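You operate a simulated robot arm through the tools that you are given. There is no shell and no other tool.

The job below is to be done with a simulated robot arm. You get a single attempt, and the scene is never put back.

Task
Wax the top of the clamped teal holder, then open the vice.
Fine: pad from the orange-grip drawer, wax from the tin, pad back, drawer shut. Where these are worked on the way, their far stop is far enough and under half their travel is too little: orange-grip drawer. A coat counts when it lies all over at full strength: go over it till it gets no stronger.

The check looks at the end state, three seconds after you hand in, the way a careful person would. Anything else that was tipped, shoved, dropped, spilled or broken makes it a failure.

Robot
A 7-joint arm with a two-finger parallel gripper, fixed in place. Base frame: the origin is on the floor under the middle of its stand, x ahead of it, y to its left, z up. Units: m, rad, N and s.
It reaches about 0.966 m from its shoulder. Its first joint turns from -2.897 to 2.897 rad. Payload 3.43 kg.
The tool frame sits at the grasp point between the pads (the TCP): z along the fingers, y along the line on which they close. The tips reach 0.03 m beyond it. The gripper opens to 0.094 m. The fingers are 0.028 m wide and 0.01 m thick; the gripper's body (0.05 by 0.096 m) begins 0.055 m behind the TCP.
Orientation is told as [roll, pitch, yaw] about the base's x, y, z axes, in that order, counted from this pose: with the fingers straight down and closing along the base's y, the tool's x points along the base's -x, its y along +y and its z along -z.

Tools
- The arm moves only by the tool arm_command. Its argument "series" is a list of rows, each an object of numbers (a shift or turn left out is 0, a gripper value left out holds the last): "hand": the closure in counts, from 0 (fully open) to 255 (shut); "x", "y", "z": the shift along the tool's x, y, z in units of 20 mm (1.0 is 20 mm); "wx", "wy", "wz": the turn, a rotation vector about the tool's x, y, z in units of 8 degrees (1.0 is 8 degrees). In form: [{"hand": .., "x": .., "y": .., "z": .., "wx": .., "wy": .., "wz": ..}, ...]. A call has 1 to 20 rows; each row shifts and turns the commanded pose from where the row before left it, along the tool's axes as they then stand. A call with a number of a shift or a turn outside -1 to 1 is refused whole. Each row takes 0.2 s and may step no farther than 0.05 m and 0.15 rad from the row before; otherwise, or with a gripper value out of range, the whole call is refused. A pose out of reach is approached as far as the arm can. The call stops where the force on the tool passes 40 N (or 10 N more than at its start, if that is more) or the arm is blocked; 0.2 s more then pass. Each finger travels about 0.045 m/s and halts on what it meets, pressing with about 27 N; the grip force reading is that of the motor and also rises with nothing between the fingers. The clock runs only during rows and for 0.2 s after the last one: add rows that do not move to give the fingers time. It gives the time, the measured TCP pose, the force on the tool (base axes), the opening and the grip force at its end, in the units of the frame above (readings bear some noise), with the torque about the TCP (base axes, N m) and any sound that the robot's microphone picked up.
- Cameras (640 x 400 px; columns grow to the right, rows downward): "scene" is fixed at [0.2069, -0.5018, 1.5253]; the picture's right is [0.63, -0.78, 0.00], its down [-0.64, -0.51, -0.58] and it looks along [0.45, 0.36, -0.82] (base axes); focal length 214 px, centre (320, 200). "wrist" rides on the gripper at [0.076, 0.014, -0.102] in the tool frame; the picture's right is [-0.18, 0.98, 0.00], its down [-0.75, -0.14, -0.64] and it looks along [-0.63, -0.12, 0.77] (tool axes); focal length 243 px, centre (320, 200). There is no depth. A picture from a camera that has moved, and an enlarged one, comes with that camera's place and axes in the base frame and with its lens. The place of the scene camera against the robot may be out by one fixed shift of up to 0.018 m in any direction.
- get_image(camera): a new picture of that camera. No time passes.
- slide_trunk(by): slides the trunk up (or, below 0, down) by that many m; the arm rides with it, the base frame stays. It gives what a move gives, with no picture.
- zoom(camera, box): a new picture of the part [left, top, right, bottom] of that camera's present view, enlarged. No time passes.
- sign_off(): hands the job in; it is judged then, once.

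Places have to be worked out from the pictures, the camera data and where the tool is seen. Open the gripper and draw the arm clear of the work before you hand the job in, unless the task says otherwise.

The tools are called after ">>>" by a JSON object that holds its "fn" and its "kwargs". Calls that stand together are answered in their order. arm_command: Moves the arm, as the interface text tells. Its arguments: {"type":"object","properties":{"series":{"type":"array"}},"required":["series"]} The other tools are called the same way: slide_trunk (by) moves the trunk up or down; get_image (camera) takes a picture; zoom (camera, box) takes an enlarged picture of a part of a camera's view; sign_off () hands the job in.

At the start:

```text
t: 0.0
ee_pos: [0.4932, -0.1526, 1.2543]
ee_rot: [0.164, -0.147, -0.018]
ft_force: [260.3, 99.3, -347.6]
torque: [-6.43, -12.91, -8.5]
width: 0.0938
grip_force: 0.2
trunk travel left (down, up): [-0.3, 0.19]
```

scene: 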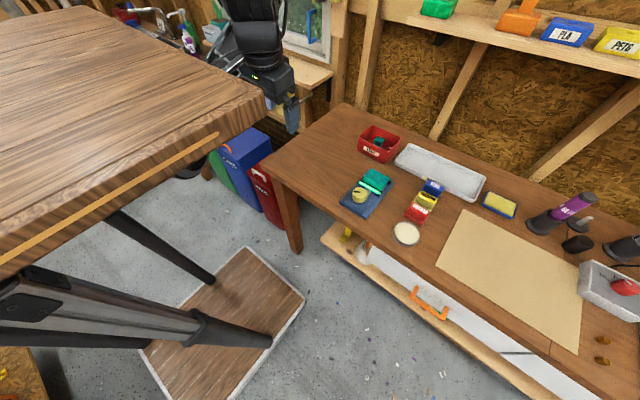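
wrist: 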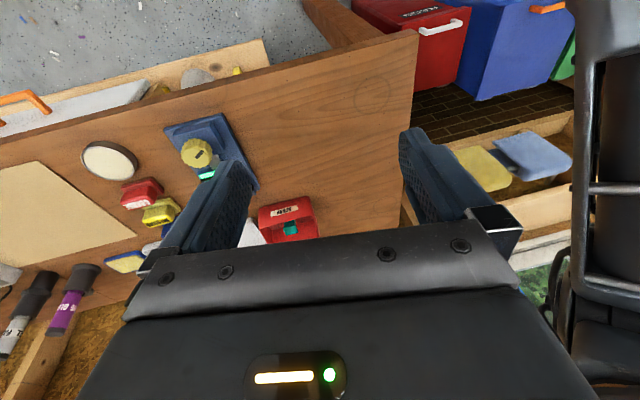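

I'll begin by looking at the scene enlarged; the start force reading is oddly large, so I'll watch it.

>>> {"fn": "zoom", "kwargs": {"camera": "scene", "box": [320, 100, 500, 260]}}

>>> {"fn": "zoom", "kwargs": {"camera": "scene", "box": [320, 200, 640, 400]}}

>>> {"fn": "zoom", "kwargs": {"camera": "wrist", "box": [0, 60, 420, 320]}}

>>> {"fn": "zoom", "kwargs": {"camera": "scene", "box": [180, 0, 400, 140]}}

```text
2.50 times, centred on (410, 180) of scene
camera zoom: at [0.2069, -0.5018, 1.5253], right [0.63, -0.78, 0.0], down [-0.64, -0.51, -0.58], along [0.45, 0.36, -0.82], focal length 536 px, centre (95, 250)
```

zoom: 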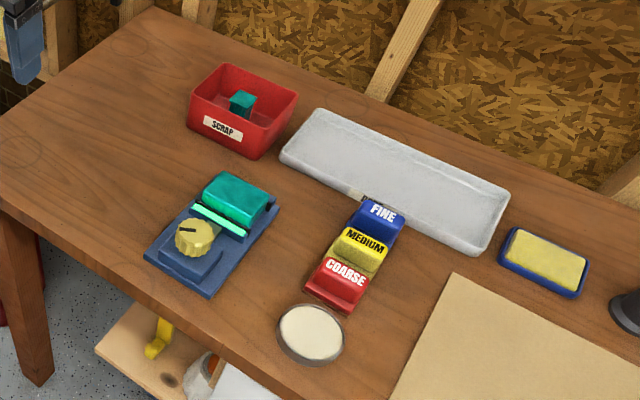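

```text
2.00 times, centred on (480, 300) of scene
camera zoom: at [0.2069, -0.5018, 1.5253], right [0.63, -0.78, 0.0], down [-0.64, -0.51, -0.58], along [0.45, 0.36, -0.82], focal length 429 px, centre (0, 0)
```

zoom: 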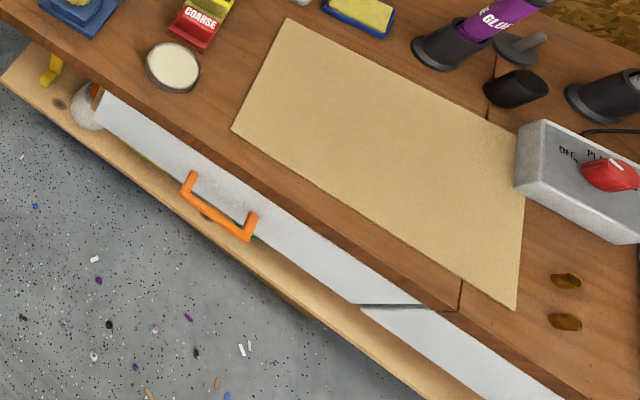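

```text
1.52 times, centred on (210, 190) of wrist
camera zoom: at [0.4037, -0.1526, 1.3453], right [0.18, 0.97, 0.19], down [0.65, -0.26, 0.71], along [0.74, 0.0, -0.67], focal length 370 px, centre (488, 215)
```

zoom: 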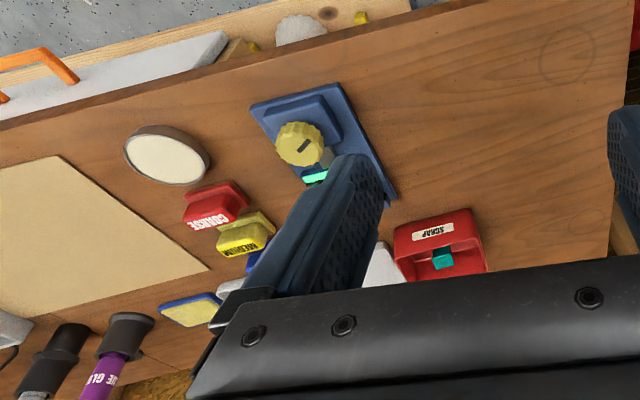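

```text
2.86 times, centred on (290, 70) of scene
camera zoom: at [0.2069, -0.5018, 1.5253], right [0.63, -0.78, 0.0], down [-0.64, -0.51, -0.58], along [0.45, 0.36, -0.82], focal length 613 px, centre (406, 571)
```

zoom: 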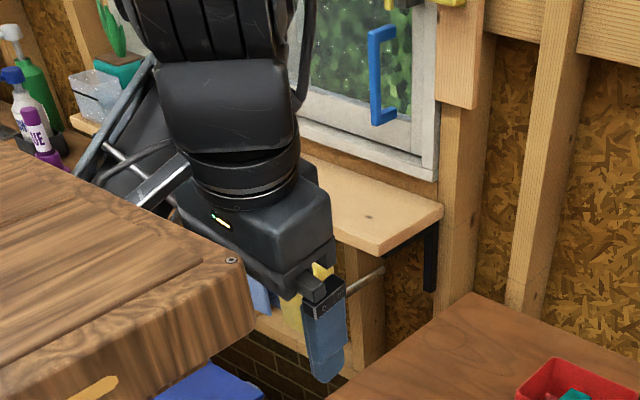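

The knob of the vice triangulates to about (0.62, -0.34, 0.96), so the bench top is near z≈0.9. I run a short no-motion row to see whether the force reading settles.

>>> {"fn": "arm_command", "kwargs": {"series": [{"hand": 0}]}}

```text
t: 0.4
ee_pos: [0.4935, -0.152, 1.2526]
ee_rot: [0.165, -0.148, -0.016]
ft_force: [58.3, 16.8, -37.7]
torque: [-1.34, 1.68, -1.28]
width: 0.0939
grip_force: 0.2
trunk travel left (down, up): [-0.3, 0.19]
```

>>> {"fn": "arm_command", "kwargs": {"series": [{"hand": 0}, {"hand": 0}, {"hand": 0}]}}

>>> {"fn": "get_image", "kwargs": {"camera": "scene"}}

```text
t: 0.8
ee_pos: [0.4936, -0.1521, 1.2534]
ee_rot: [0.166, -0.148, -0.017]
ft_force: [15.2, 7.1, -8.9]
torque: [-0.65, 0.49, -0.66]
width: 0.0937
grip_force: 0.0
trunk travel left (down, up): [-0.3, 0.19]
stopped in row 1: the force on the tool passed its limit at 84 N (the readings are from after the stop); the commanded pose is now the measured one
```

```text
taken
```

scene: 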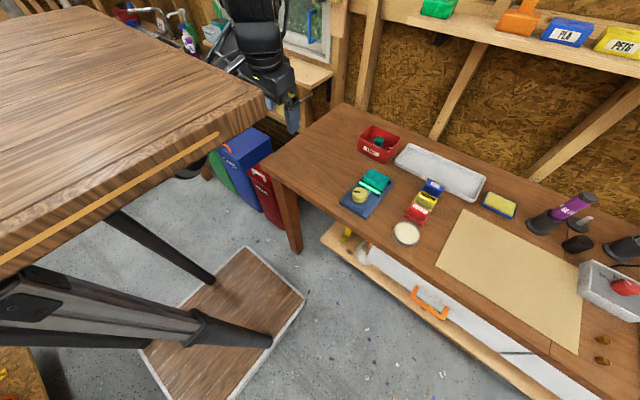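

The force is decaying as a start transient. I wait again to let it settle to zero.

>>> {"fn": "arm_command", "kwargs": {"series": [{"hand": 0}, {"hand": 0}, {"hand": 0}]}}

>>> {"fn": "get_image", "kwargs": {"camera": "wrist"}}

```text
t: 1.6
ee_pos: [0.4947, -0.1519, 1.2523]
ee_rot: [0.166, -0.147, -0.015]
ft_force: [23.1, 5.6, -19.4]
torque: [-0.28, 0.29, -0.31]
width: 0.0942
grip_force: 0.0
trunk travel left (down, up): [-0.3, 0.19]
```

```text
taken
camera wrist: at [0.4047, -0.1528, 1.3442], right [0.17, 0.97, 0.19], down [0.65, -0.25, 0.71], along [0.74, 0.0, -0.67], focal length 243 px, centre (320, 200)
```

wrist: 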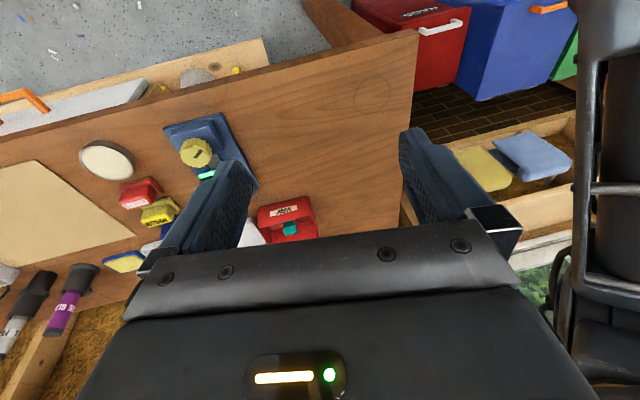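

Residual force still points +x/−z, so I move the hand gently away forward (tool −x) and watch the reading.

>>> {"fn": "arm_command", "kwargs": {"series": [{"x": -0.5}, {"x": -0.5}, {"x": -0.5}, {"x": -0.5}, {}, {}]}}

```text
t: 3.0
ee_pos: [0.5338, -0.1536, 1.259]
ee_rot: [0.167, -0.149, -0.015]
ft_force: [0.2, 1.2, -0.7]
torque: [0.0, -0.01, 0.03]
width: 0.0939
grip_force: 0.0
trunk travel left (down, up): [-0.3, 0.19]
```

The force is now zero. I zoom on the hand in the scene view to understand where the wooden stand top is relative to the arm, and look at the handle.

>>> {"fn": "zoom", "kwargs": {"camera": "scene", "box": [200, 20, 340, 160]}}

>>> {"fn": "zoom", "kwargs": {"camera": "scene", "box": [380, 250, 500, 340]}}

>>> {"fn": "zoom", "kwargs": {"camera": "scene", "box": [325, 160, 445, 250]}}

```text
2.86 times, centred on (270, 90) of scene
camera zoom: at [0.2069, -0.5018, 1.5253], right [0.63, -0.78, 0.0], down [-0.64, -0.51, -0.58], along [0.45, 0.36, -0.82], focal length 613 px, centre (463, 514)
```

zoom: 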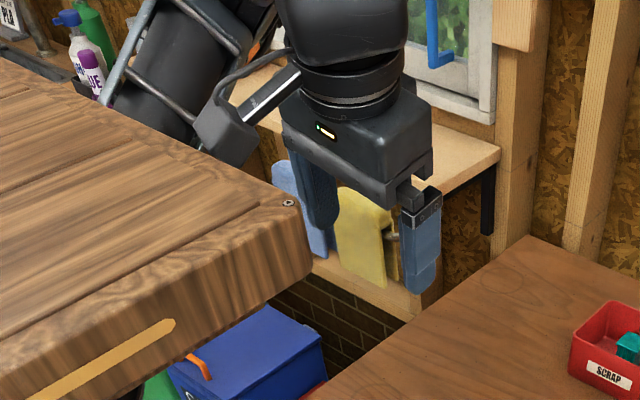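

```text
4.44 times, centred on (440, 295) of scene
camera zoom: at [0.2069, -0.5018, 1.5253], right [0.63, -0.78, 0.0], down [-0.64, -0.51, -0.58], along [0.45, 0.36, -0.82], focal length 953 px, centre (-213, -222)
```

zoom: 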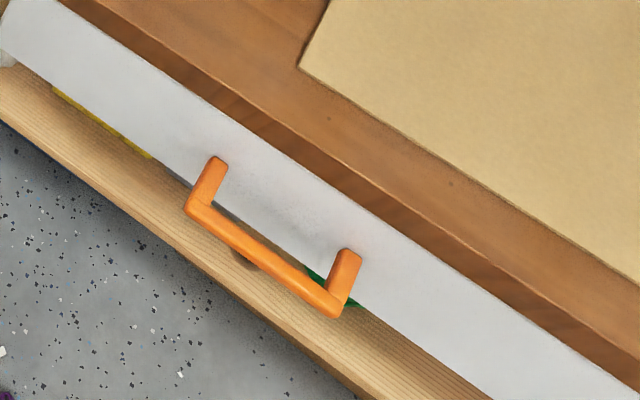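

```text
4.44 times, centred on (385, 205) of scene
camera zoom: at [0.2069, -0.5018, 1.5253], right [0.63, -0.78, 0.0], down [-0.64, -0.51, -0.58], along [0.45, 0.36, -0.82], focal length 953 px, centre (31, 178)
```

zoom: 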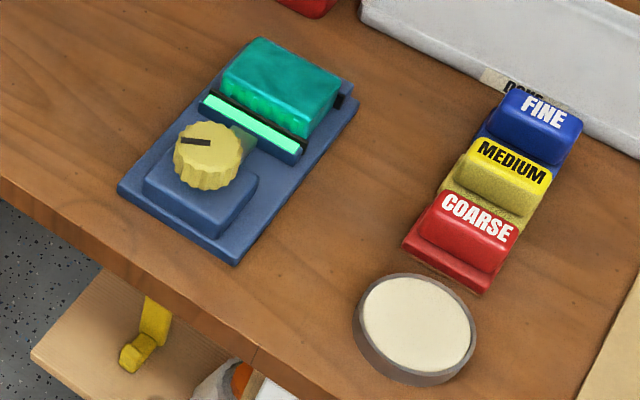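

The stand top hides part of the arm from this camera. I slide the trunk up a little to see whether that top belongs to the robot's stand.

>>> {"fn": "slide_trunk", "kwargs": {"by": 0.03}}

>>> {"fn": "get_image", "kwargs": {"camera": "scene"}}

```text
t: 3.7
ee_pos: [0.5336, -0.1538, 1.2887]
ee_rot: [0.165, -0.149, -0.015]
ft_force: [-0.3, -1.2, 1.0]
torque: [0.01, 0.01, 0.01]
width: 0.094
grip_force: 0.0
trunk travel left (down, up): [-0.33, 0.16]
```

```text
taken
```

scene: 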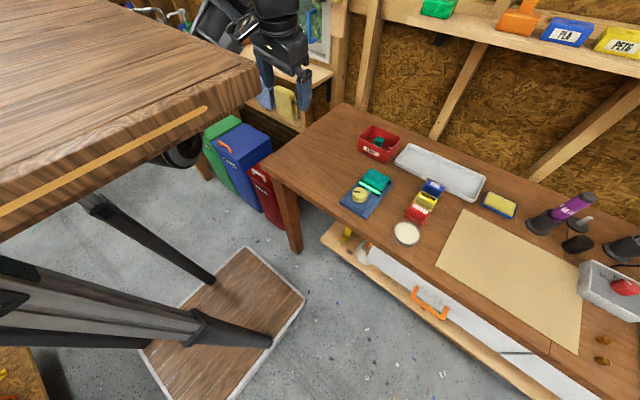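

The top rides with the trunk, so it is the robot's own stand. I zoom in to see how the arm links run around it.

>>> {"fn": "zoom", "kwargs": {"camera": "scene", "box": [100, 0, 340, 180]}}

>>> {"fn": "get_image", "kwargs": {"camera": "wrist"}}

```text
2.22 times, centred on (220, 90) of scene
camera zoom: at [0.2069, -0.5018, 1.5253], right [0.63, -0.78, 0.0], down [-0.64, -0.51, -0.58], along [0.45, 0.36, -0.82], focal length 477 px, centre (542, 444)
```

zoom: 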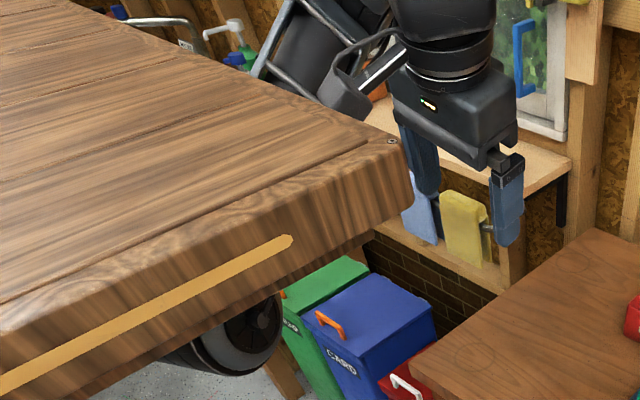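

```text
taken
camera wrist: at [0.4442, -0.1531, 1.3803], right [0.17, 0.97, 0.19], down [0.65, -0.26, 0.71], along [0.74, 0.0, -0.67], focal length 243 px, centre (320, 200)
```

wrist: 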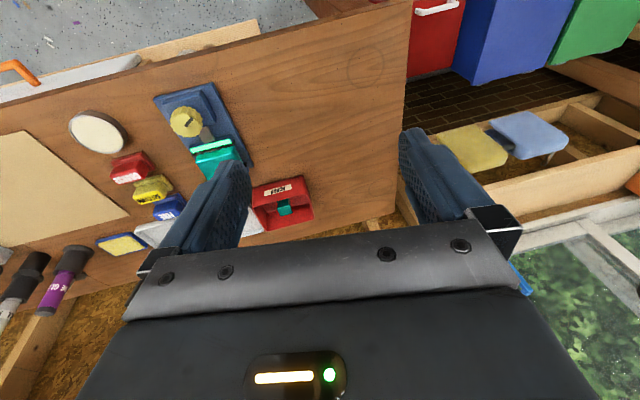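

The stand top sits at about z=1.42 (now) with its corner near (0.36, −0.29), and the arm hangs under it. I straighten the hand to vertical and begin moving toward a vantage point in front of the orange grip.

>>> {"fn": "arm_command", "kwargs": {"series": [{"wx": 0.6, "wy": 0.53}, {"wx": 0.6, "wy": 0.53}, {"z": 0.5}, {"z": 1}, {"z": 1, "y": -0.5}, {"z": 1, "y": -1}, {"z": 1, "y": -1}, {"z": 1, "y": -1}, {"z": 1, "y": -1}, {"z": 0.5, "y": -1}, {"y": -1}, {"y": -1}, {"y": -1}, {"y": -0.5}, {}]}}

>>> {"fn": "get_image", "kwargs": {"camera": "wrist"}}

>>> {"fn": "get_image", "kwargs": {"camera": "scene"}}

```text
t: 6.9
ee_pos: [0.5337, -0.3344, 1.1511]
ee_rot: [-0.006, -0.001, -0.005]
ft_force: [-0.3, -0.1, -0.8]
torque: [-0.02, -0.03, 0.0]
width: 0.0942
grip_force: 0.2
trunk travel left (down, up): [-0.33, 0.16]
```

```text
taken
camera wrist: at [0.4584, -0.3177, 1.2523], right [0.19, 0.98, 0.0], down [0.75, -0.14, 0.64], along [0.63, -0.12, -0.77], focal length 243 px, centre (320, 200)
```

wrist: 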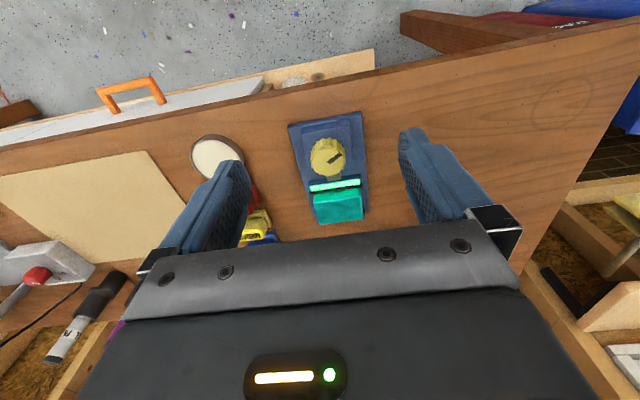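

```text
taken
```

scene: 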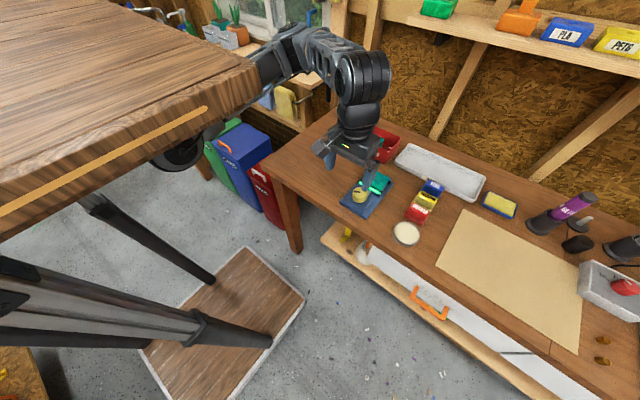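

The hanging arm reaches out well. I move on to a viewpoint in front of the orange grip, around TCP (0.40, −0.65, 1.0).

>>> {"fn": "arm_command", "kwargs": {"series": [{"x": 0.5, "y": -0.5}, {"x": 1, "y": -1}, {"x": 1, "y": -1}, {"x": 1, "y": -1}, {"x": 1, "y": -1}, {"x": 1, "y": -1}, {"x": 0.7, "y": -1}, {"x": 0.5, "y": -1, "z": 0.5}, {"y": -1, "z": 1}, {"y": -1, "z": 1}, {"y": -1, "z": 1}, {"y": -1, "z": 1}, {"y": -1, "z": 1}, {"y": -1, "z": 1}, {"y": -1, "z": 0.5}, {"y": -1, "z": 0.5}, {"y": -0.3}, {}]}}

>>> {"fn": "get_image", "kwargs": {"camera": "wrist"}}

>>> {"fn": "get_image", "kwargs": {"camera": "scene"}}

```text
t: 10.7
ee_pos: [0.3978, -0.6495, 0.9996]
ee_rot: [-0.001, -0.002, -0.003]
ft_force: [-0.2, 0.4, -0.2]
torque: [-0.02, 0.0, 0.01]
width: 0.0941
grip_force: 0.0
trunk travel left (down, up): [-0.33, 0.16]
```

```text
taken
camera wrist: at [0.3232, -0.6336, 1.1024], right [0.19, 0.98, 0.0], down [0.75, -0.14, 0.64], along [0.63, -0.12, -0.77], focal length 243 px, centre (320, 200)
```

wrist: 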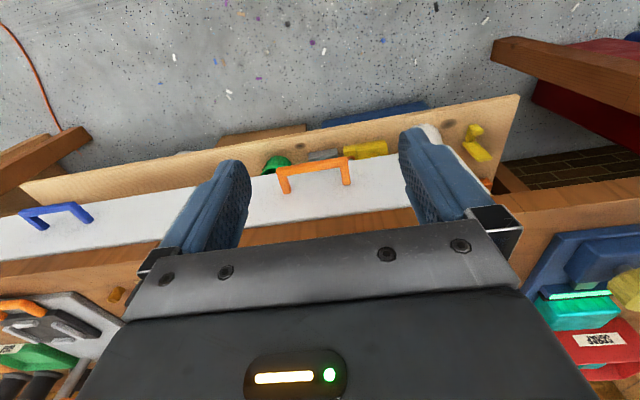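

```text
taken
```

scene: 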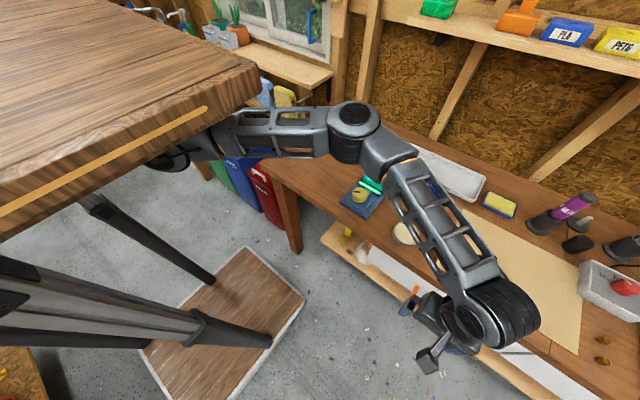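

The orange grip is now straight ahead; I zoom on it to measure the bar and its clearance to the drawer front.

>>> {"fn": "zoom", "kwargs": {"camera": "wrist", "box": [230, 110, 420, 230]}}

>>> {"fn": "zoom", "kwargs": {"camera": "wrist", "box": [0, 180, 160, 290]}}

```text
3.33 times, centred on (325, 170) of wrist
camera zoom: at [0.3232, -0.6336, 1.1024], right [0.19, 0.98, 0.0], down [0.75, -0.14, 0.64], along [0.63, -0.12, -0.77], focal length 809 px, centre (303, 300)
```

zoom: 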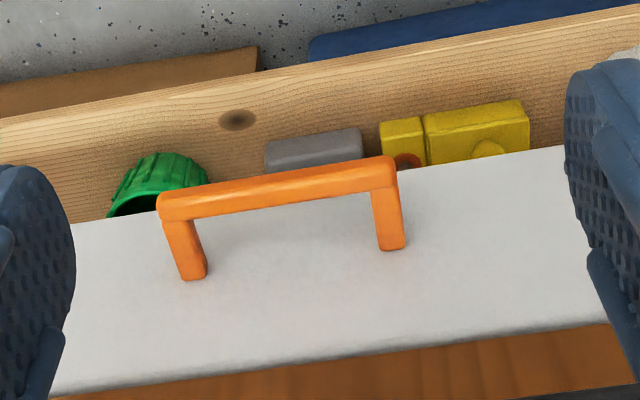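

```text
3.64 times, centred on (80, 235) of wrist
camera zoom: at [0.3232, -0.6336, 1.1024], right [0.19, 0.98, 0.0], down [0.75, -0.14, 0.64], along [0.63, -0.12, -0.77], focal length 882 px, centre (1193, 73)
```

zoom: 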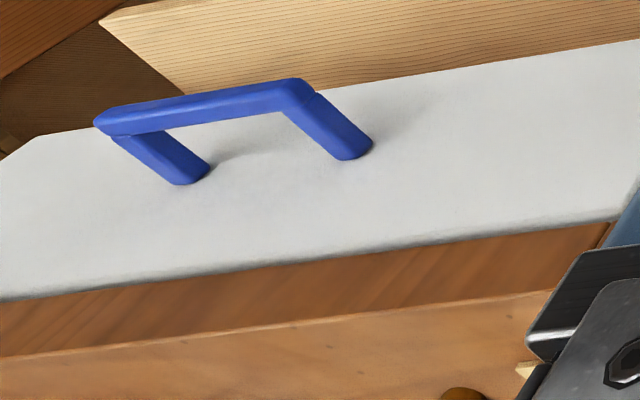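

The bar lies at about x 0.513–0.527, y −0.737…−0.628, z≈0.785, and the drawer face at x≈0.555. I'll hook the bar with one finger of the fully open gripper, so I yaw the hand by −90° (closing line along x) and look again.

>>> {"fn": "arm_command", "kwargs": {"series": [{"wz": 1}, {"wz": 1}, {"wz": 1}, {"wz": 1}, {"wz": 1}, {"wz": 1}, {"wz": 1}, {"wz": 1}, {"wz": 1}, {"wz": 1}, {"wz": 1}, {"wz": 0.25}, {}]}}

>>> {"fn": "get_image", "kwargs": {"camera": "wrist"}}

>>> {"fn": "get_image", "kwargs": {"camera": "scene"}}

```text
t: 13.5
ee_pos: [0.3997, -0.6505, 0.9999]
ee_rot: [0.001, -0.003, -1.576]
ft_force: [0.0, -0.2, 0.5]
torque: [-0.01, -0.01, -0.01]
width: 0.0941
grip_force: 0.0
trunk travel left (down, up): [-0.33, 0.16]
```

```text
taken
camera wrist: at [0.4143, -0.5719, 1.1028], right [0.98, -0.19, 0.0], down [-0.15, -0.75, 0.64], along [-0.12, -0.63, -0.77], focal length 243 px, centre (320, 200)
```

wrist: 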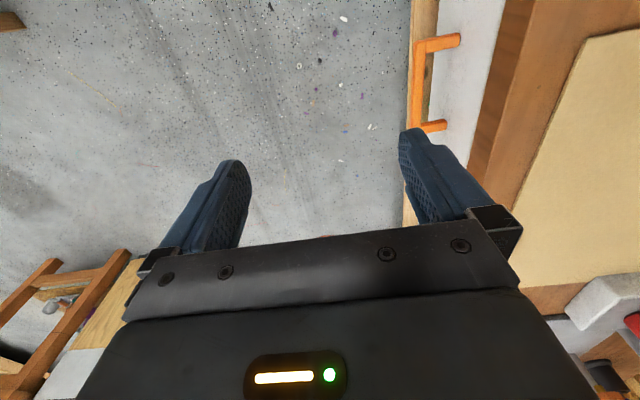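

```text
taken
```

scene: 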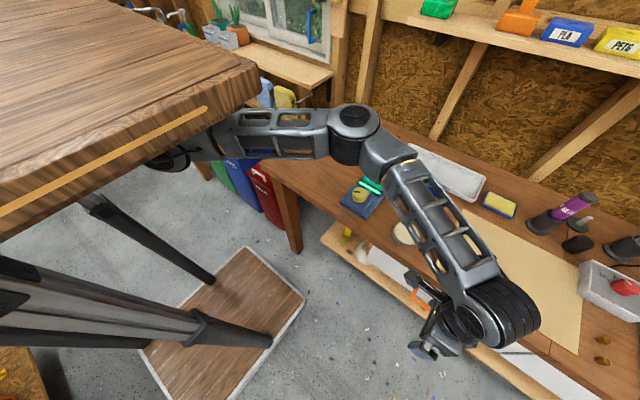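

I zoom in on the grip from this side view to refine the bar's x range, the face and the bench edge.

>>> {"fn": "zoom", "kwargs": {"camera": "wrist", "box": [380, 10, 572, 130]}}

```text
3.33 times, centred on (476, 70) of wrist
camera zoom: at [0.4143, -0.5719, 1.1028], right [0.98, -0.19, 0.0], down [-0.15, -0.75, 0.64], along [-0.12, -0.63, -0.77], focal length 809 px, centre (-200, 633)
```

zoom: 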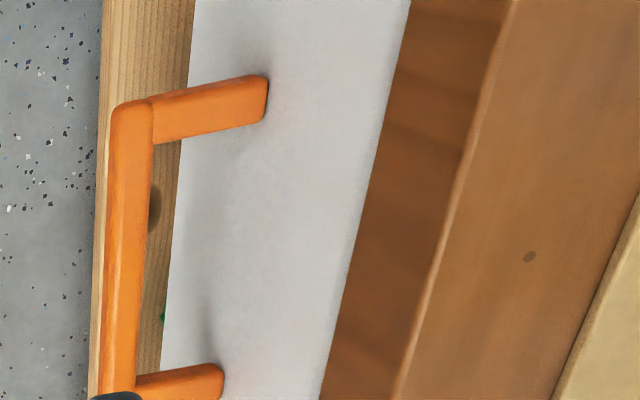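

Refined: bar x 0.508–0.522, face x≈0.557, bench edge x≈0.575. I shift to x=0.487, y=−0.685 (inner finger over the gap) and descend partway, then check.

>>> {"fn": "arm_command", "kwargs": {"series": [{"y": 0.87, "x": -0.345}, {"y": 0.87, "x": -0.345}, {"y": 0.87, "x": -0.345}, {"y": 0.87, "x": -0.345}, {"y": 0.87, "x": -0.345}, {"z": 1}, {"z": 1}, {"z": 1}, {"z": 1}, {"z": 1}, {"z": 1}, {"z": 0.5}, {}]}}

>>> {"fn": "get_image", "kwargs": {"camera": "wrist"}}

>>> {"fn": "zoom", "kwargs": {"camera": "wrist", "box": [360, 60, 552, 180]}}

>>> {"fn": "zoom", "kwargs": {"camera": "scene", "box": [370, 230, 530, 350]}}

```text
t: 16.3
ee_pos: [0.4859, -0.6852, 0.8704]
ee_rot: [0.001, -0.003, -1.574]
ft_force: [-0.2, -0.6, -0.1]
torque: [0.02, 0.0, 0.02]
width: 0.0939
grip_force: 0.1
trunk travel left (down, up): [-0.33, 0.16]
```

```text
taken
camera wrist: at [0.5014, -0.6073, 0.9727], right [0.98, -0.19, 0.0], down [-0.14, -0.75, 0.64], along [-0.12, -0.63, -0.77], focal length 243 px, centre (320, 200)
```

wrist: 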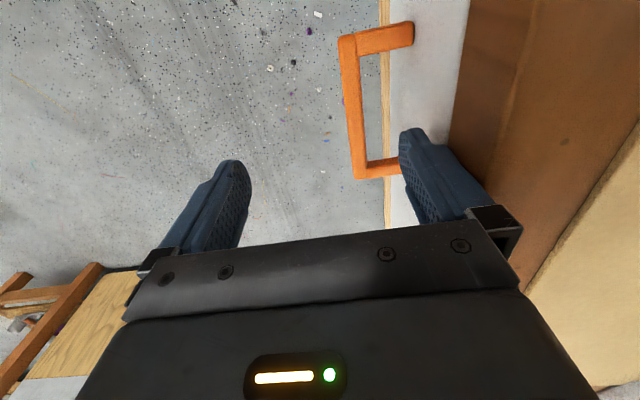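

```text
3.33 times, centred on (456, 120) of wrist
camera zoom: at [0.5014, -0.6073, 0.9727], right [0.98, -0.19, 0.0], down [-0.14, -0.75, 0.64], along [-0.12, -0.63, -0.77], focal length 809 px, centre (-133, 467)
```

zoom: 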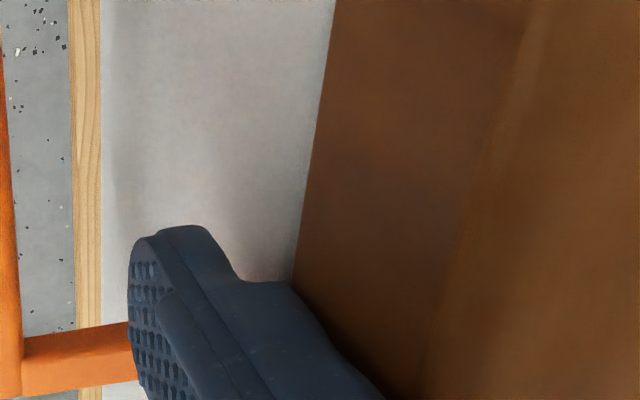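

```text
3.33 times, centred on (450, 290) of scene
camera zoom: at [0.2069, -0.5018, 1.5253], right [0.63, -0.78, 0.0], down [-0.64, -0.51, -0.58], along [0.45, 0.36, -0.82], focal length 715 px, centre (-113, -100)
```

zoom: 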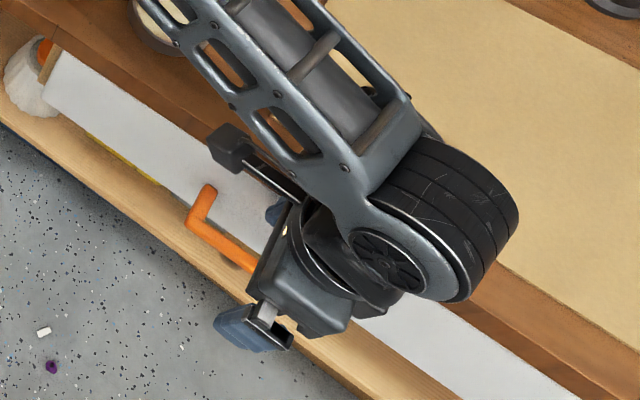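

The inner finger is over the gap between bar and face. I lower it another ~0.083 m to hook depth.

>>> {"fn": "arm_command", "kwargs": {"series": [{"z": 0.6}, {"z": 0.6}, {"z": 0.6}, {"z": 0.6}, {"z": 0.6}, {"z": 0.6}, {"z": 0.5}, {}]}}

>>> {"fn": "get_image", "kwargs": {"camera": "wrist"}}

>>> {"fn": "zoom", "kwargs": {"camera": "scene", "box": [370, 230, 530, 350]}}

```text
t: 18.1
ee_pos: [0.4843, -0.6848, 0.7889]
ee_rot: [0.001, -0.003, -1.573]
ft_force: [-0.2, 0.3, -0.6]
torque: [-0.02, 0.0, 0.05]
width: 0.0939
grip_force: 0.0
trunk travel left (down, up): [-0.33, 0.16]
```

```text
taken
camera wrist: at [0.5005, -0.6067, 0.8909], right [0.98, -0.19, 0.0], down [-0.14, -0.75, 0.64], along [-0.12, -0.63, -0.77], focal length 243 px, centre (320, 200)
```

wrist: 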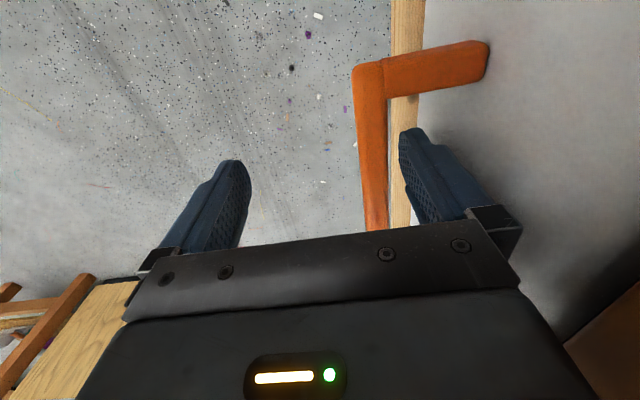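

```text
3.33 times, centred on (450, 290) of scene
camera zoom: at [0.2069, -0.5018, 1.5253], right [0.63, -0.78, 0.0], down [-0.64, -0.51, -0.58], along [0.45, 0.36, -0.82], focal length 715 px, centre (-113, -100)
```

zoom: 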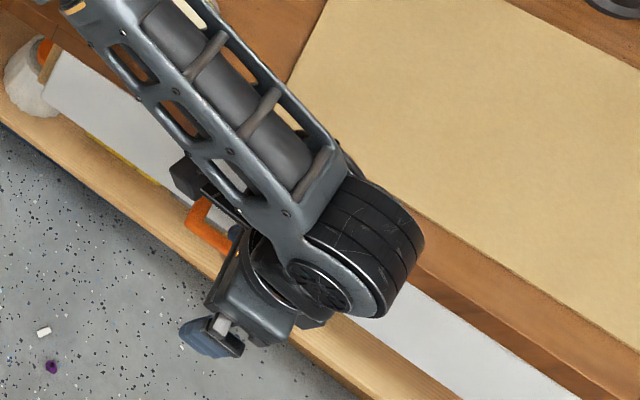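

The bar passes between the fingers with the inner finger behind it. I pull slowly toward −x.

>>> {"fn": "arm_command", "kwargs": {"series": [{"y": -0.4}, {"y": -0.4}, {"y": -0.4}, {"y": -0.4}, {"y": -0.4}, {"y": -0.4}, {"y": -0.4}, {"y": -0.4}, {"y": -0.4}, {"y": -0.4}, {}]}}

>>> {"fn": "get_image", "kwargs": {"camera": "wrist"}}

>>> {"fn": "get_image", "kwargs": {"camera": "scene"}}

```text
t: 20.5
ee_pos: [0.4054, -0.6837, 0.7878]
ee_rot: [0.003, -0.001, -1.573]
ft_force: [-1.0, -0.1, 1.4]
torque: [0.01, 0.01, 0.0]
width: 0.0944
grip_force: 0.0
trunk travel left (down, up): [-0.33, 0.16]
```

```text
taken
camera wrist: at [0.4207, -0.6065, 0.8909], right [0.98, -0.19, 0.0], down [-0.14, -0.75, 0.64], along [-0.12, -0.63, -0.77], focal length 243 px, centre (320, 200)
```

wrist: 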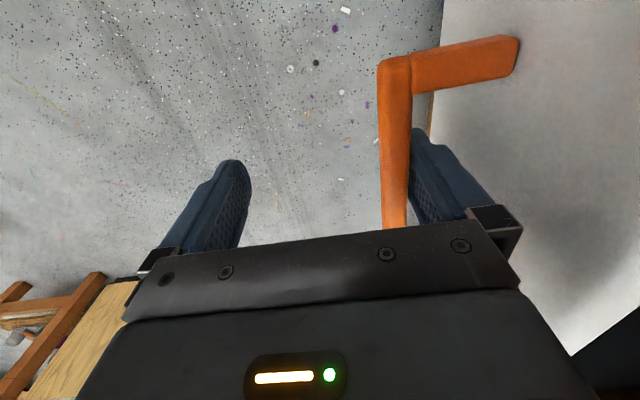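

```text
taken
```

scene: 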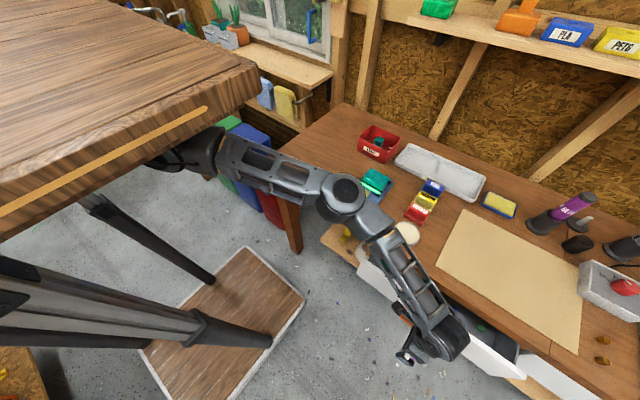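

The drawer follows with little force. I continue pulling.

>>> {"fn": "arm_command", "kwargs": {"series": [{"y": -0.4}, {"y": -0.4}, {"y": -0.4}, {"y": -0.4}, {"y": -0.4}, {"y": -0.4}, {"y": -0.4}, {"y": -0.4}, {"y": -0.4}, {"y": -0.4}, {"y": -0.4}, {"y": -0.4}, {}]}}

>>> {"fn": "get_image", "kwargs": {"camera": "wrist"}}

>>> {"fn": "get_image", "kwargs": {"camera": "scene"}}

```text
t: 23.3
ee_pos: [0.3092, -0.6838, 0.7878]
ee_rot: [-0.001, -0.004, -1.576]
ft_force: [0.0, 0.2, 0.4]
torque: [0.0, 0.0, -0.01]
width: 0.0942
grip_force: 0.0
trunk travel left (down, up): [-0.33, 0.16]
```

```text
taken
camera wrist: at [0.3245, -0.6067, 0.8909], right [0.98, -0.19, 0.0], down [-0.14, -0.75, 0.64], along [-0.12, -0.63, -0.77], focal length 243 px, centre (320, 200)
```

wrist: 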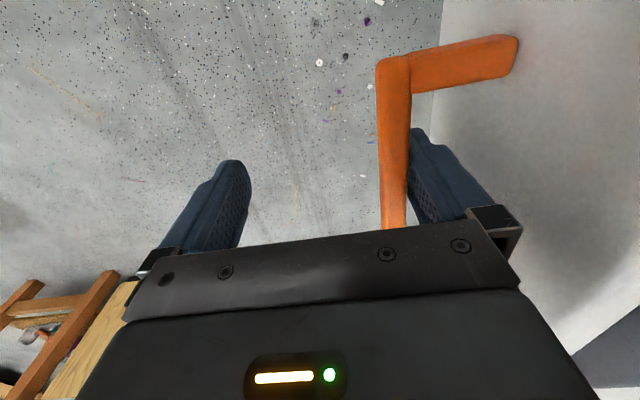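

```text
taken
```

scene: 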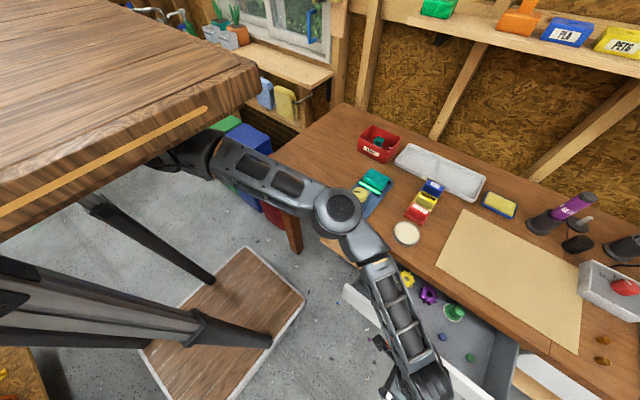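

The drawer is ~0.165 m out and its contents show. I continue to pull toward its far stop.

>>> {"fn": "arm_command", "kwargs": {"series": [{"y": -0.4}, {"y": -0.4}, {"y": -0.4}, {"y": -0.4}, {"y": -0.4}, {"y": -0.4}, {"y": -0.4}, {"y": -0.4}, {"y": -0.4}, {"y": -0.4}, {"y": -0.4}, {"y": -0.4}, {}]}}

>>> {"fn": "get_image", "kwargs": {"camera": "wrist"}}

>>> {"fn": "get_image", "kwargs": {"camera": "scene"}}

```text
t: 26.1
ee_pos: [0.212, -0.6841, 0.7887]
ee_rot: [0.003, -0.001, -1.575]
ft_force: [-0.5, -0.2, 0.5]
torque: [0.01, 0.0, -0.01]
width: 0.0942
grip_force: 0.0
trunk travel left (down, up): [-0.33, 0.16]
```

```text
taken
camera wrist: at [0.2287, -0.6059, 0.8908], right [0.98, -0.19, 0.0], down [-0.14, -0.75, 0.64], along [-0.12, -0.63, -0.77], focal length 243 px, centre (320, 200)
```

wrist: 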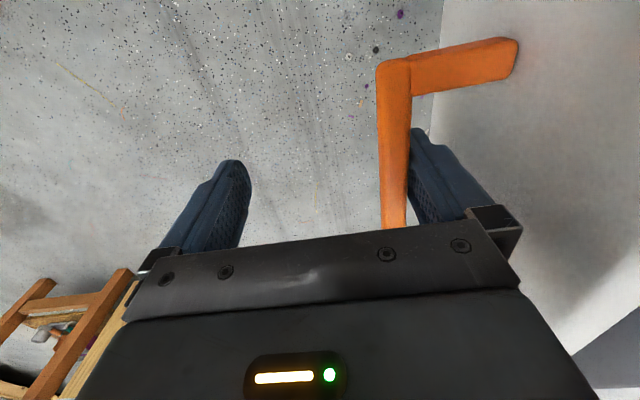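

```text
taken
```

scene: 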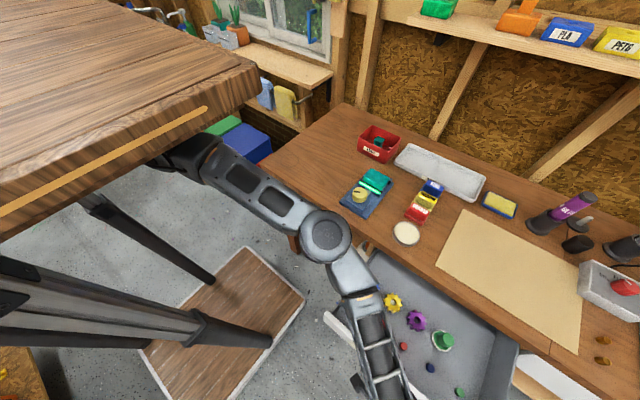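

Already ~0.26 m out with no stop felt; I pull on a bit more until the stop or enough space.

>>> {"fn": "arm_command", "kwargs": {"series": [{"y": -0.4}, {"y": -0.4}, {"y": -0.4}, {"y": -0.4}, {"y": -0.4}, {"y": -0.4}, {"y": -0.4}, {"y": -0.4}, {"y": -0.4}, {"y": -0.4}, {}]}}

>>> {"fn": "get_image", "kwargs": {"camera": "scene"}}

>>> {"fn": "get_image", "kwargs": {"camera": "wrist"}}

```text
t: 28.7
ee_pos: [0.1396, -0.6853, 0.787]
ee_rot: [0.008, -0.002, -1.568]
ft_force: [8.0, 3.0, 1.5]
torque: [0.11, -0.03, 0.04]
width: 0.0937
grip_force: 0.0
trunk travel left (down, up): [-0.33, 0.16]
stopped in row 11: the force on the tool passed its limit at 42 N (the readings are from after the stop); the commanded pose is now the measured one
```

```text
taken
```

scene: 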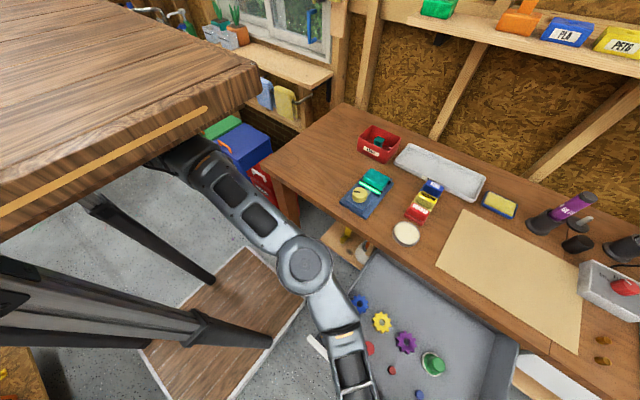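

```text
taken
camera wrist: at [0.1544, -0.6072, 0.8902], right [0.98, -0.18, 0.01], down [-0.14, -0.75, 0.64], along [-0.11, -0.63, -0.77], focal length 243 px, centre (320, 200)
```

wrist: 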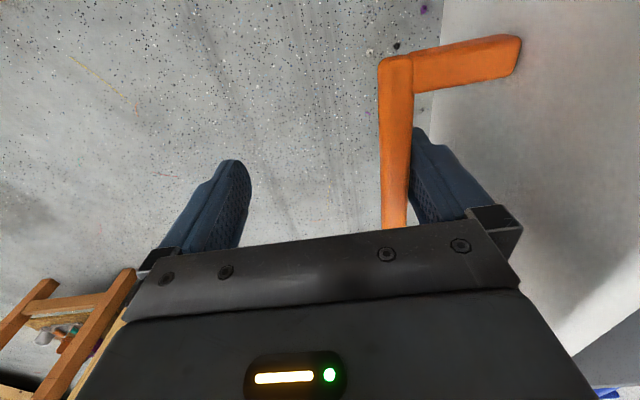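

The stop is felt at TCP x≈0.14 (drawer fully out, ~0.335 m). I back the finger off the bar by ~10 mm, then rise straight up.

>>> {"fn": "arm_command", "kwargs": {"series": [{"y": 0.25}, {"y": 0.25}, {}, {"z": -0.5}, {"z": -1}, {"z": -1}, {"z": -1}, {"z": -1}, {"z": -1}, {"z": -1}, {"z": -1}, {"z": -1}, {"z": -1}, {"z": -1}, {"z": -1}, {"z": -0.5}, {}]}}

>>> {"fn": "get_image", "kwargs": {"camera": "wrist"}}

>>> {"fn": "get_image", "kwargs": {"camera": "scene"}}

```text
t: 32.3
ee_pos: [0.1454, -0.6846, 1.0273]
ee_rot: [0.008, -0.002, -1.57]
ft_force: [0.1, 0.1, 0.6]
torque: [0.0, 0.02, 0.02]
width: 0.0937
grip_force: 0.0
trunk travel left (down, up): [-0.33, 0.16]
```

```text
taken
camera wrist: at [0.1613, -0.6065, 1.1302], right [0.98, -0.18, 0.01], down [-0.14, -0.75, 0.64], along [-0.11, -0.63, -0.77], focal length 243 px, centre (320, 200)
```

wrist: 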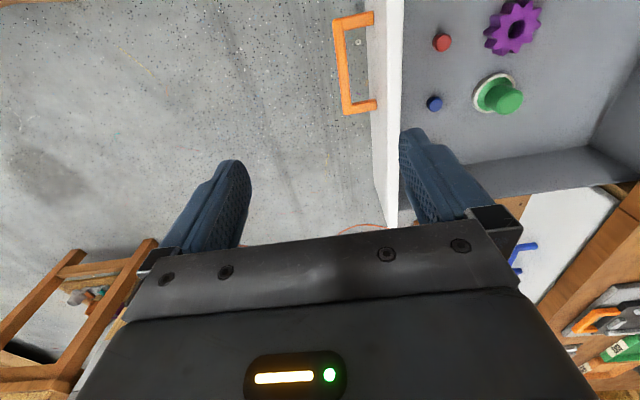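

```text
taken
```

scene: 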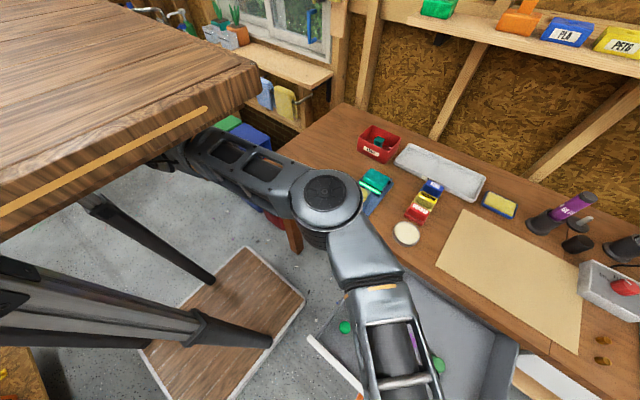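

In the open drawer there is a white disc with a green knob (the pad) near (0.40, −0.76); the rest is clutter. I move to look at it centrally from above.

>>> {"fn": "arm_command", "kwargs": {"series": [{"y": 1, "x": 0.3}, {"y": 1, "x": 0.35}, {"y": 1, "x": 0.35}, {"y": 1, "x": 0.35}, {"y": 1, "x": 0.35}, {"y": 1, "x": 0.35}, {"y": 1, "x": 0.35}, {"y": 1, "x": 0.35}, {"y": 1, "x": 0.35}, {"y": 1, "x": 0.35}, {"y": 1, "x": 0.35}, {"y": 1, "x": 0.35}, {"y": 1, "x": 0.3}, {"y": 1, "x": 0.3}, {"z": 1}, {"z": 1}, {"z": 0.5}, {}]}}

>>> {"fn": "get_image", "kwargs": {"camera": "wrist"}}

>>> {"fn": "get_image", "kwargs": {"camera": "scene"}}

```text
t: 36.1
ee_pos: [0.4263, -0.5893, 0.9811]
ee_rot: [0.008, -0.002, -1.572]
ft_force: [0.1, -1.5, -0.4]
torque: [-0.01, -0.01, 0.0]
width: 0.094
grip_force: 0.0
trunk travel left (down, up): [-0.33, 0.16]
```

```text
taken
camera wrist: at [0.4413, -0.5113, 1.0829], right [0.98, -0.18, 0.01], down [-0.14, -0.75, 0.64], along [-0.11, -0.63, -0.77], focal length 243 px, centre (320, 200)
```

wrist: 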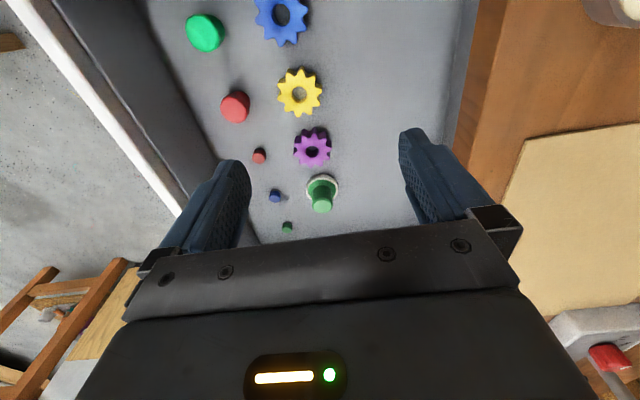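

```text
taken
```

scene: 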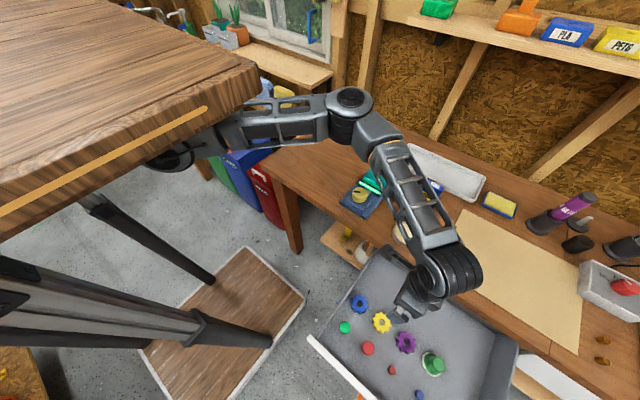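

I zoom on the pad to read its shape.

>>> {"fn": "zoom", "kwargs": {"camera": "wrist", "box": [250, 130, 402, 225]}}

>>> {"fn": "zoom", "kwargs": {"camera": "scene", "box": [380, 320, 500, 395]}}

```text
4.21 times, centred on (326, 178) of wrist
camera zoom: at [0.4413, -0.5113, 1.0829], right [0.98, -0.18, 0.01], down [-0.14, -0.75, 0.64], along [-0.11, -0.63, -0.77], focal length 1022 px, centre (295, 295)
```

zoom: 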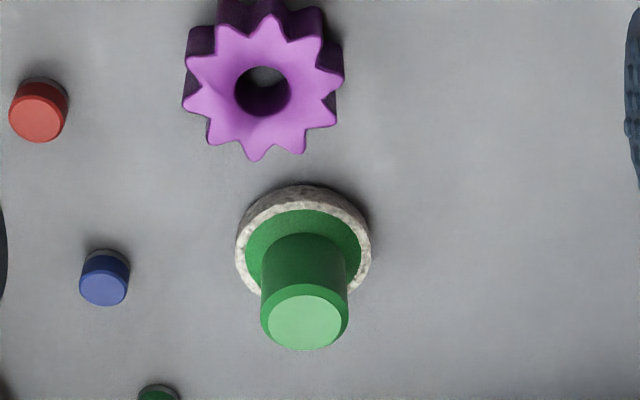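

```text
5.33 times, centred on (440, 358) of scene
camera zoom: at [0.2069, -0.5018, 1.5253], right [0.63, -0.78, 0.0], down [-0.64, -0.51, -0.58], along [0.45, 0.36, -0.82], focal length 1144 px, centre (-320, -640)
```

zoom: 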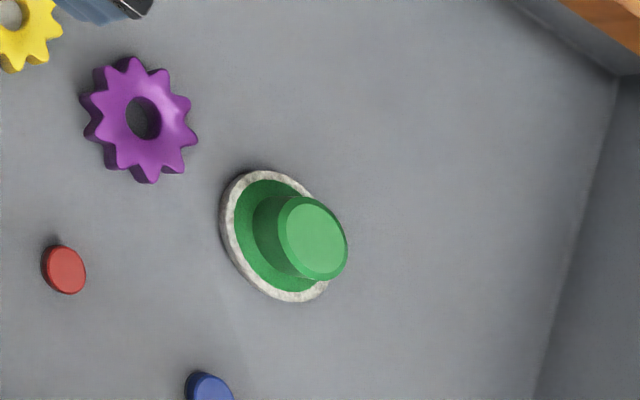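

The pad is a ~55 mm felt disc with a ~32 mm green knob at about (0.399, −0.761), knob top z≈0.79. I move above it and descend partway for a check.

>>> {"fn": "arm_command", "kwargs": {"series": [{"y": -0.15, "x": -0.95}, {"y": -0.15, "x": -0.95}, {"y": -0.15, "x": -0.95}, {"y": -0.15, "x": -0.95}, {"y": -0.15, "x": -0.95}, {"y": -0.15, "x": -0.95}, {"y": -0.15, "x": -0.95}, {"y": -0.15, "x": -0.95}, {"y": -0.15, "x": -0.95}, {"z": 1}, {"z": 1}, {"z": 1}, {"z": 1}, {"z": 1}, {}]}}

>>> {"fn": "get_image", "kwargs": {"camera": "wrist"}}

>>> {"fn": "zoom", "kwargs": {"camera": "scene", "box": [340, 260, 540, 385]}}

```text
t: 39.3
ee_pos: [0.4114, -0.7399, 0.8991]
ee_rot: [0.01, -0.003, -1.568]
ft_force: [-0.5, -0.4, -0.5]
torque: [-0.02, 0.0, -0.01]
width: 0.0938
grip_force: 0.1
out of reach, approached as far as the arm can: row 9, 12, 14
trunk travel left (down, up): [-0.33, 0.16]
```

```text
taken
camera wrist: at [0.4255, -0.6636, 1.0027], right [0.98, -0.18, 0.01], down [-0.14, -0.75, 0.64], along [-0.11, -0.63, -0.77], focal length 243 px, centre (320, 200)
```

wrist: 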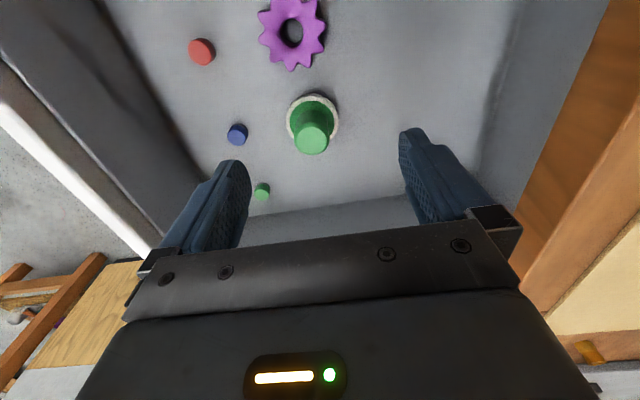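

```text
3.20 times, centred on (440, 322) of scene
camera zoom: at [0.2069, -0.5018, 1.5253], right [0.63, -0.78, 0.0], down [-0.64, -0.51, -0.58], along [0.45, 0.36, -0.82], focal length 686 px, centre (-64, -192)
```

zoom: 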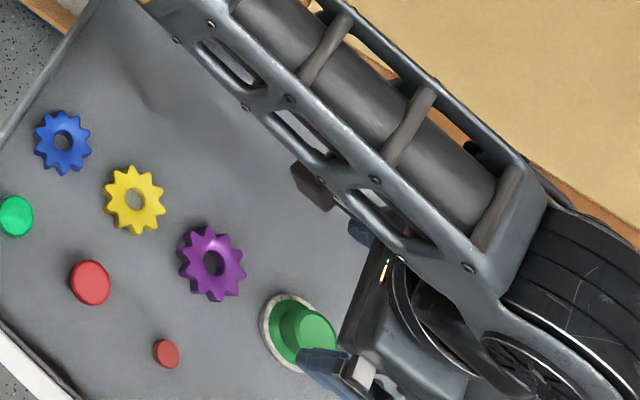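

The reach ends just short of the pad at this trunk height. I raise the hand by 0.18 m and then lower the trunk by 0.18 m so the shoulder is closer to the work level.

>>> {"fn": "arm_command", "kwargs": {"series": [{"z": -1}, {"z": -1}, {"z": -1}, {"z": -1}, {"z": -1}, {"z": -1}, {"z": -1}, {"z": -1}, {"z": -1}, {"x": 0.5}, {}]}}

>>> {"fn": "get_image", "kwargs": {"camera": "scene"}}

```text
t: 41.7
ee_pos: [0.4096, -0.7312, 1.0813]
ee_rot: [0.007, -0.002, -1.567]
ft_force: [-1.0, 0.1, 0.4]
torque: [-0.01, 0.03, -0.01]
width: 0.0941
grip_force: 0.0
trunk travel left (down, up): [-0.33, 0.16]
```

```text
taken
```

scene: 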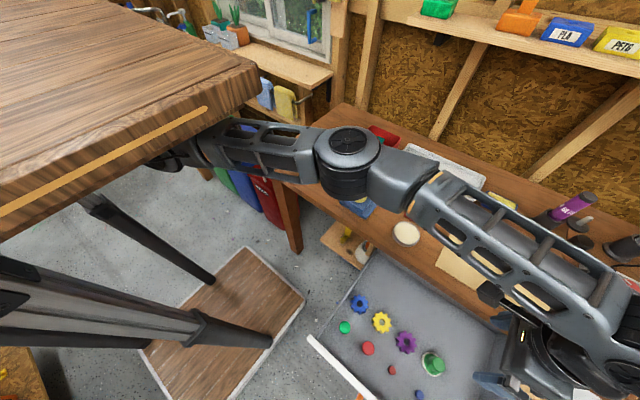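

Before sliding the trunk I check the elbow's and shoulder's heights in a zoom, so nothing on the bench is struck.

>>> {"fn": "zoom", "kwargs": {"camera": "scene", "box": [130, 60, 450, 260]}}

>>> {"fn": "zoom", "kwargs": {"camera": "scene", "box": [400, 160, 640, 400]}}

```text
2.00 times, centred on (290, 160) of scene
camera zoom: at [0.2069, -0.5018, 1.5253], right [0.63, -0.78, 0.0], down [-0.64, -0.51, -0.58], along [0.45, 0.36, -0.82], focal length 429 px, centre (380, 280)
```

zoom: 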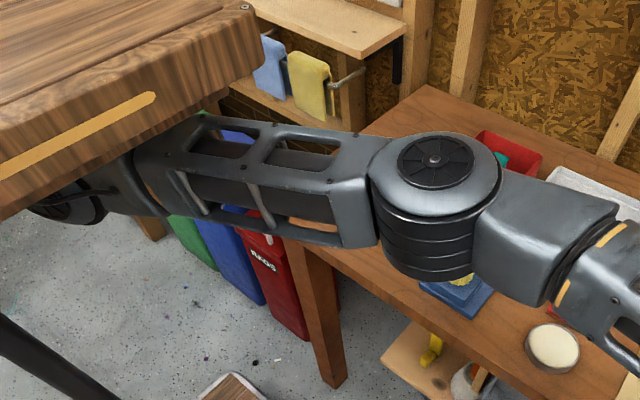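

```text
1.67 times, centred on (520, 280) of scene
camera zoom: at [0.2069, -0.5018, 1.5253], right [0.63, -0.78, 0.0], down [-0.64, -0.51, -0.58], along [0.45, 0.36, -0.82], focal length 358 px, centre (-13, 67)
```

zoom: 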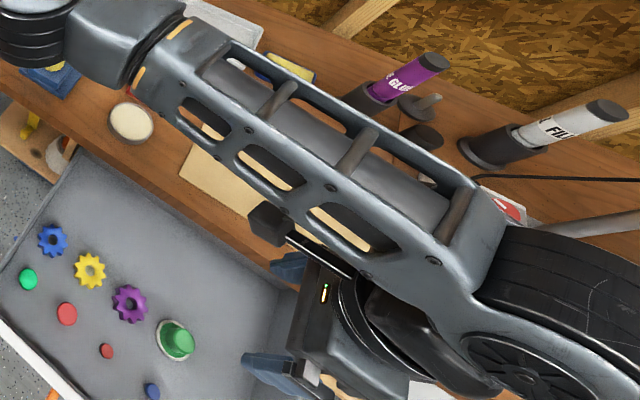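

The elbow clears the bench items with margin (its lower end ≈1.15 now). I slide the trunk down 0.15 m; the TCP will come to about z=0.93, tips above the drawer rim.

>>> {"fn": "slide_trunk", "kwargs": {"by": -0.15}}

>>> {"fn": "get_image", "kwargs": {"camera": "scene"}}

>>> {"fn": "get_image", "kwargs": {"camera": "wrist"}}

```text
t: 43.5
ee_pos: [0.4106, -0.73, 0.9303]
ee_rot: [0.01, -0.002, -1.567]
ft_force: [-0.7, -0.2, -0.4]
torque: [0.02, -0.01, -0.01]
width: 0.0942
grip_force: 0.1
trunk travel left (down, up): [-0.18, 0.31]
```

```text
taken
```

scene: 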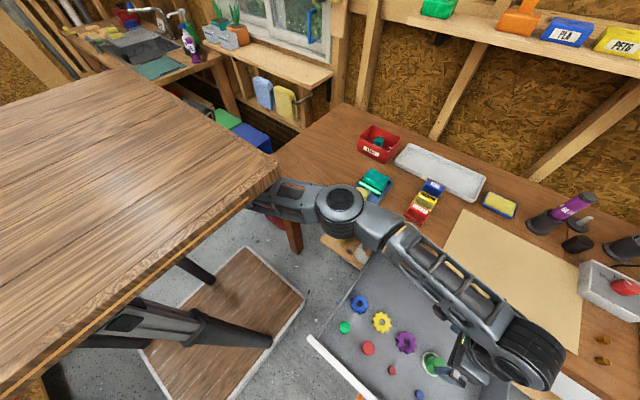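

```text
taken
camera wrist: at [0.4244, -0.6536, 1.0338], right [0.98, -0.18, 0.01], down [-0.14, -0.75, 0.64], along [-0.11, -0.63, -0.77], focal length 243 px, centre (320, 200)
```

wrist: 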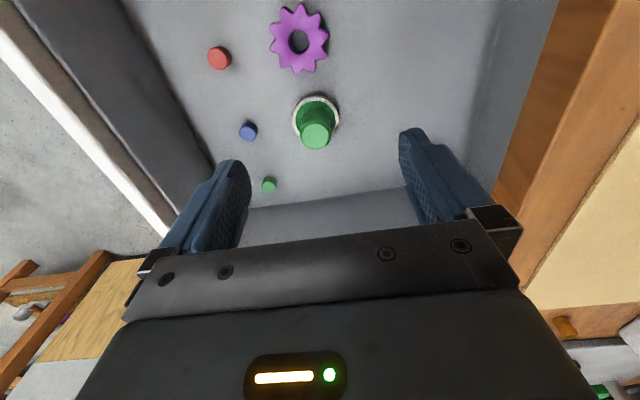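

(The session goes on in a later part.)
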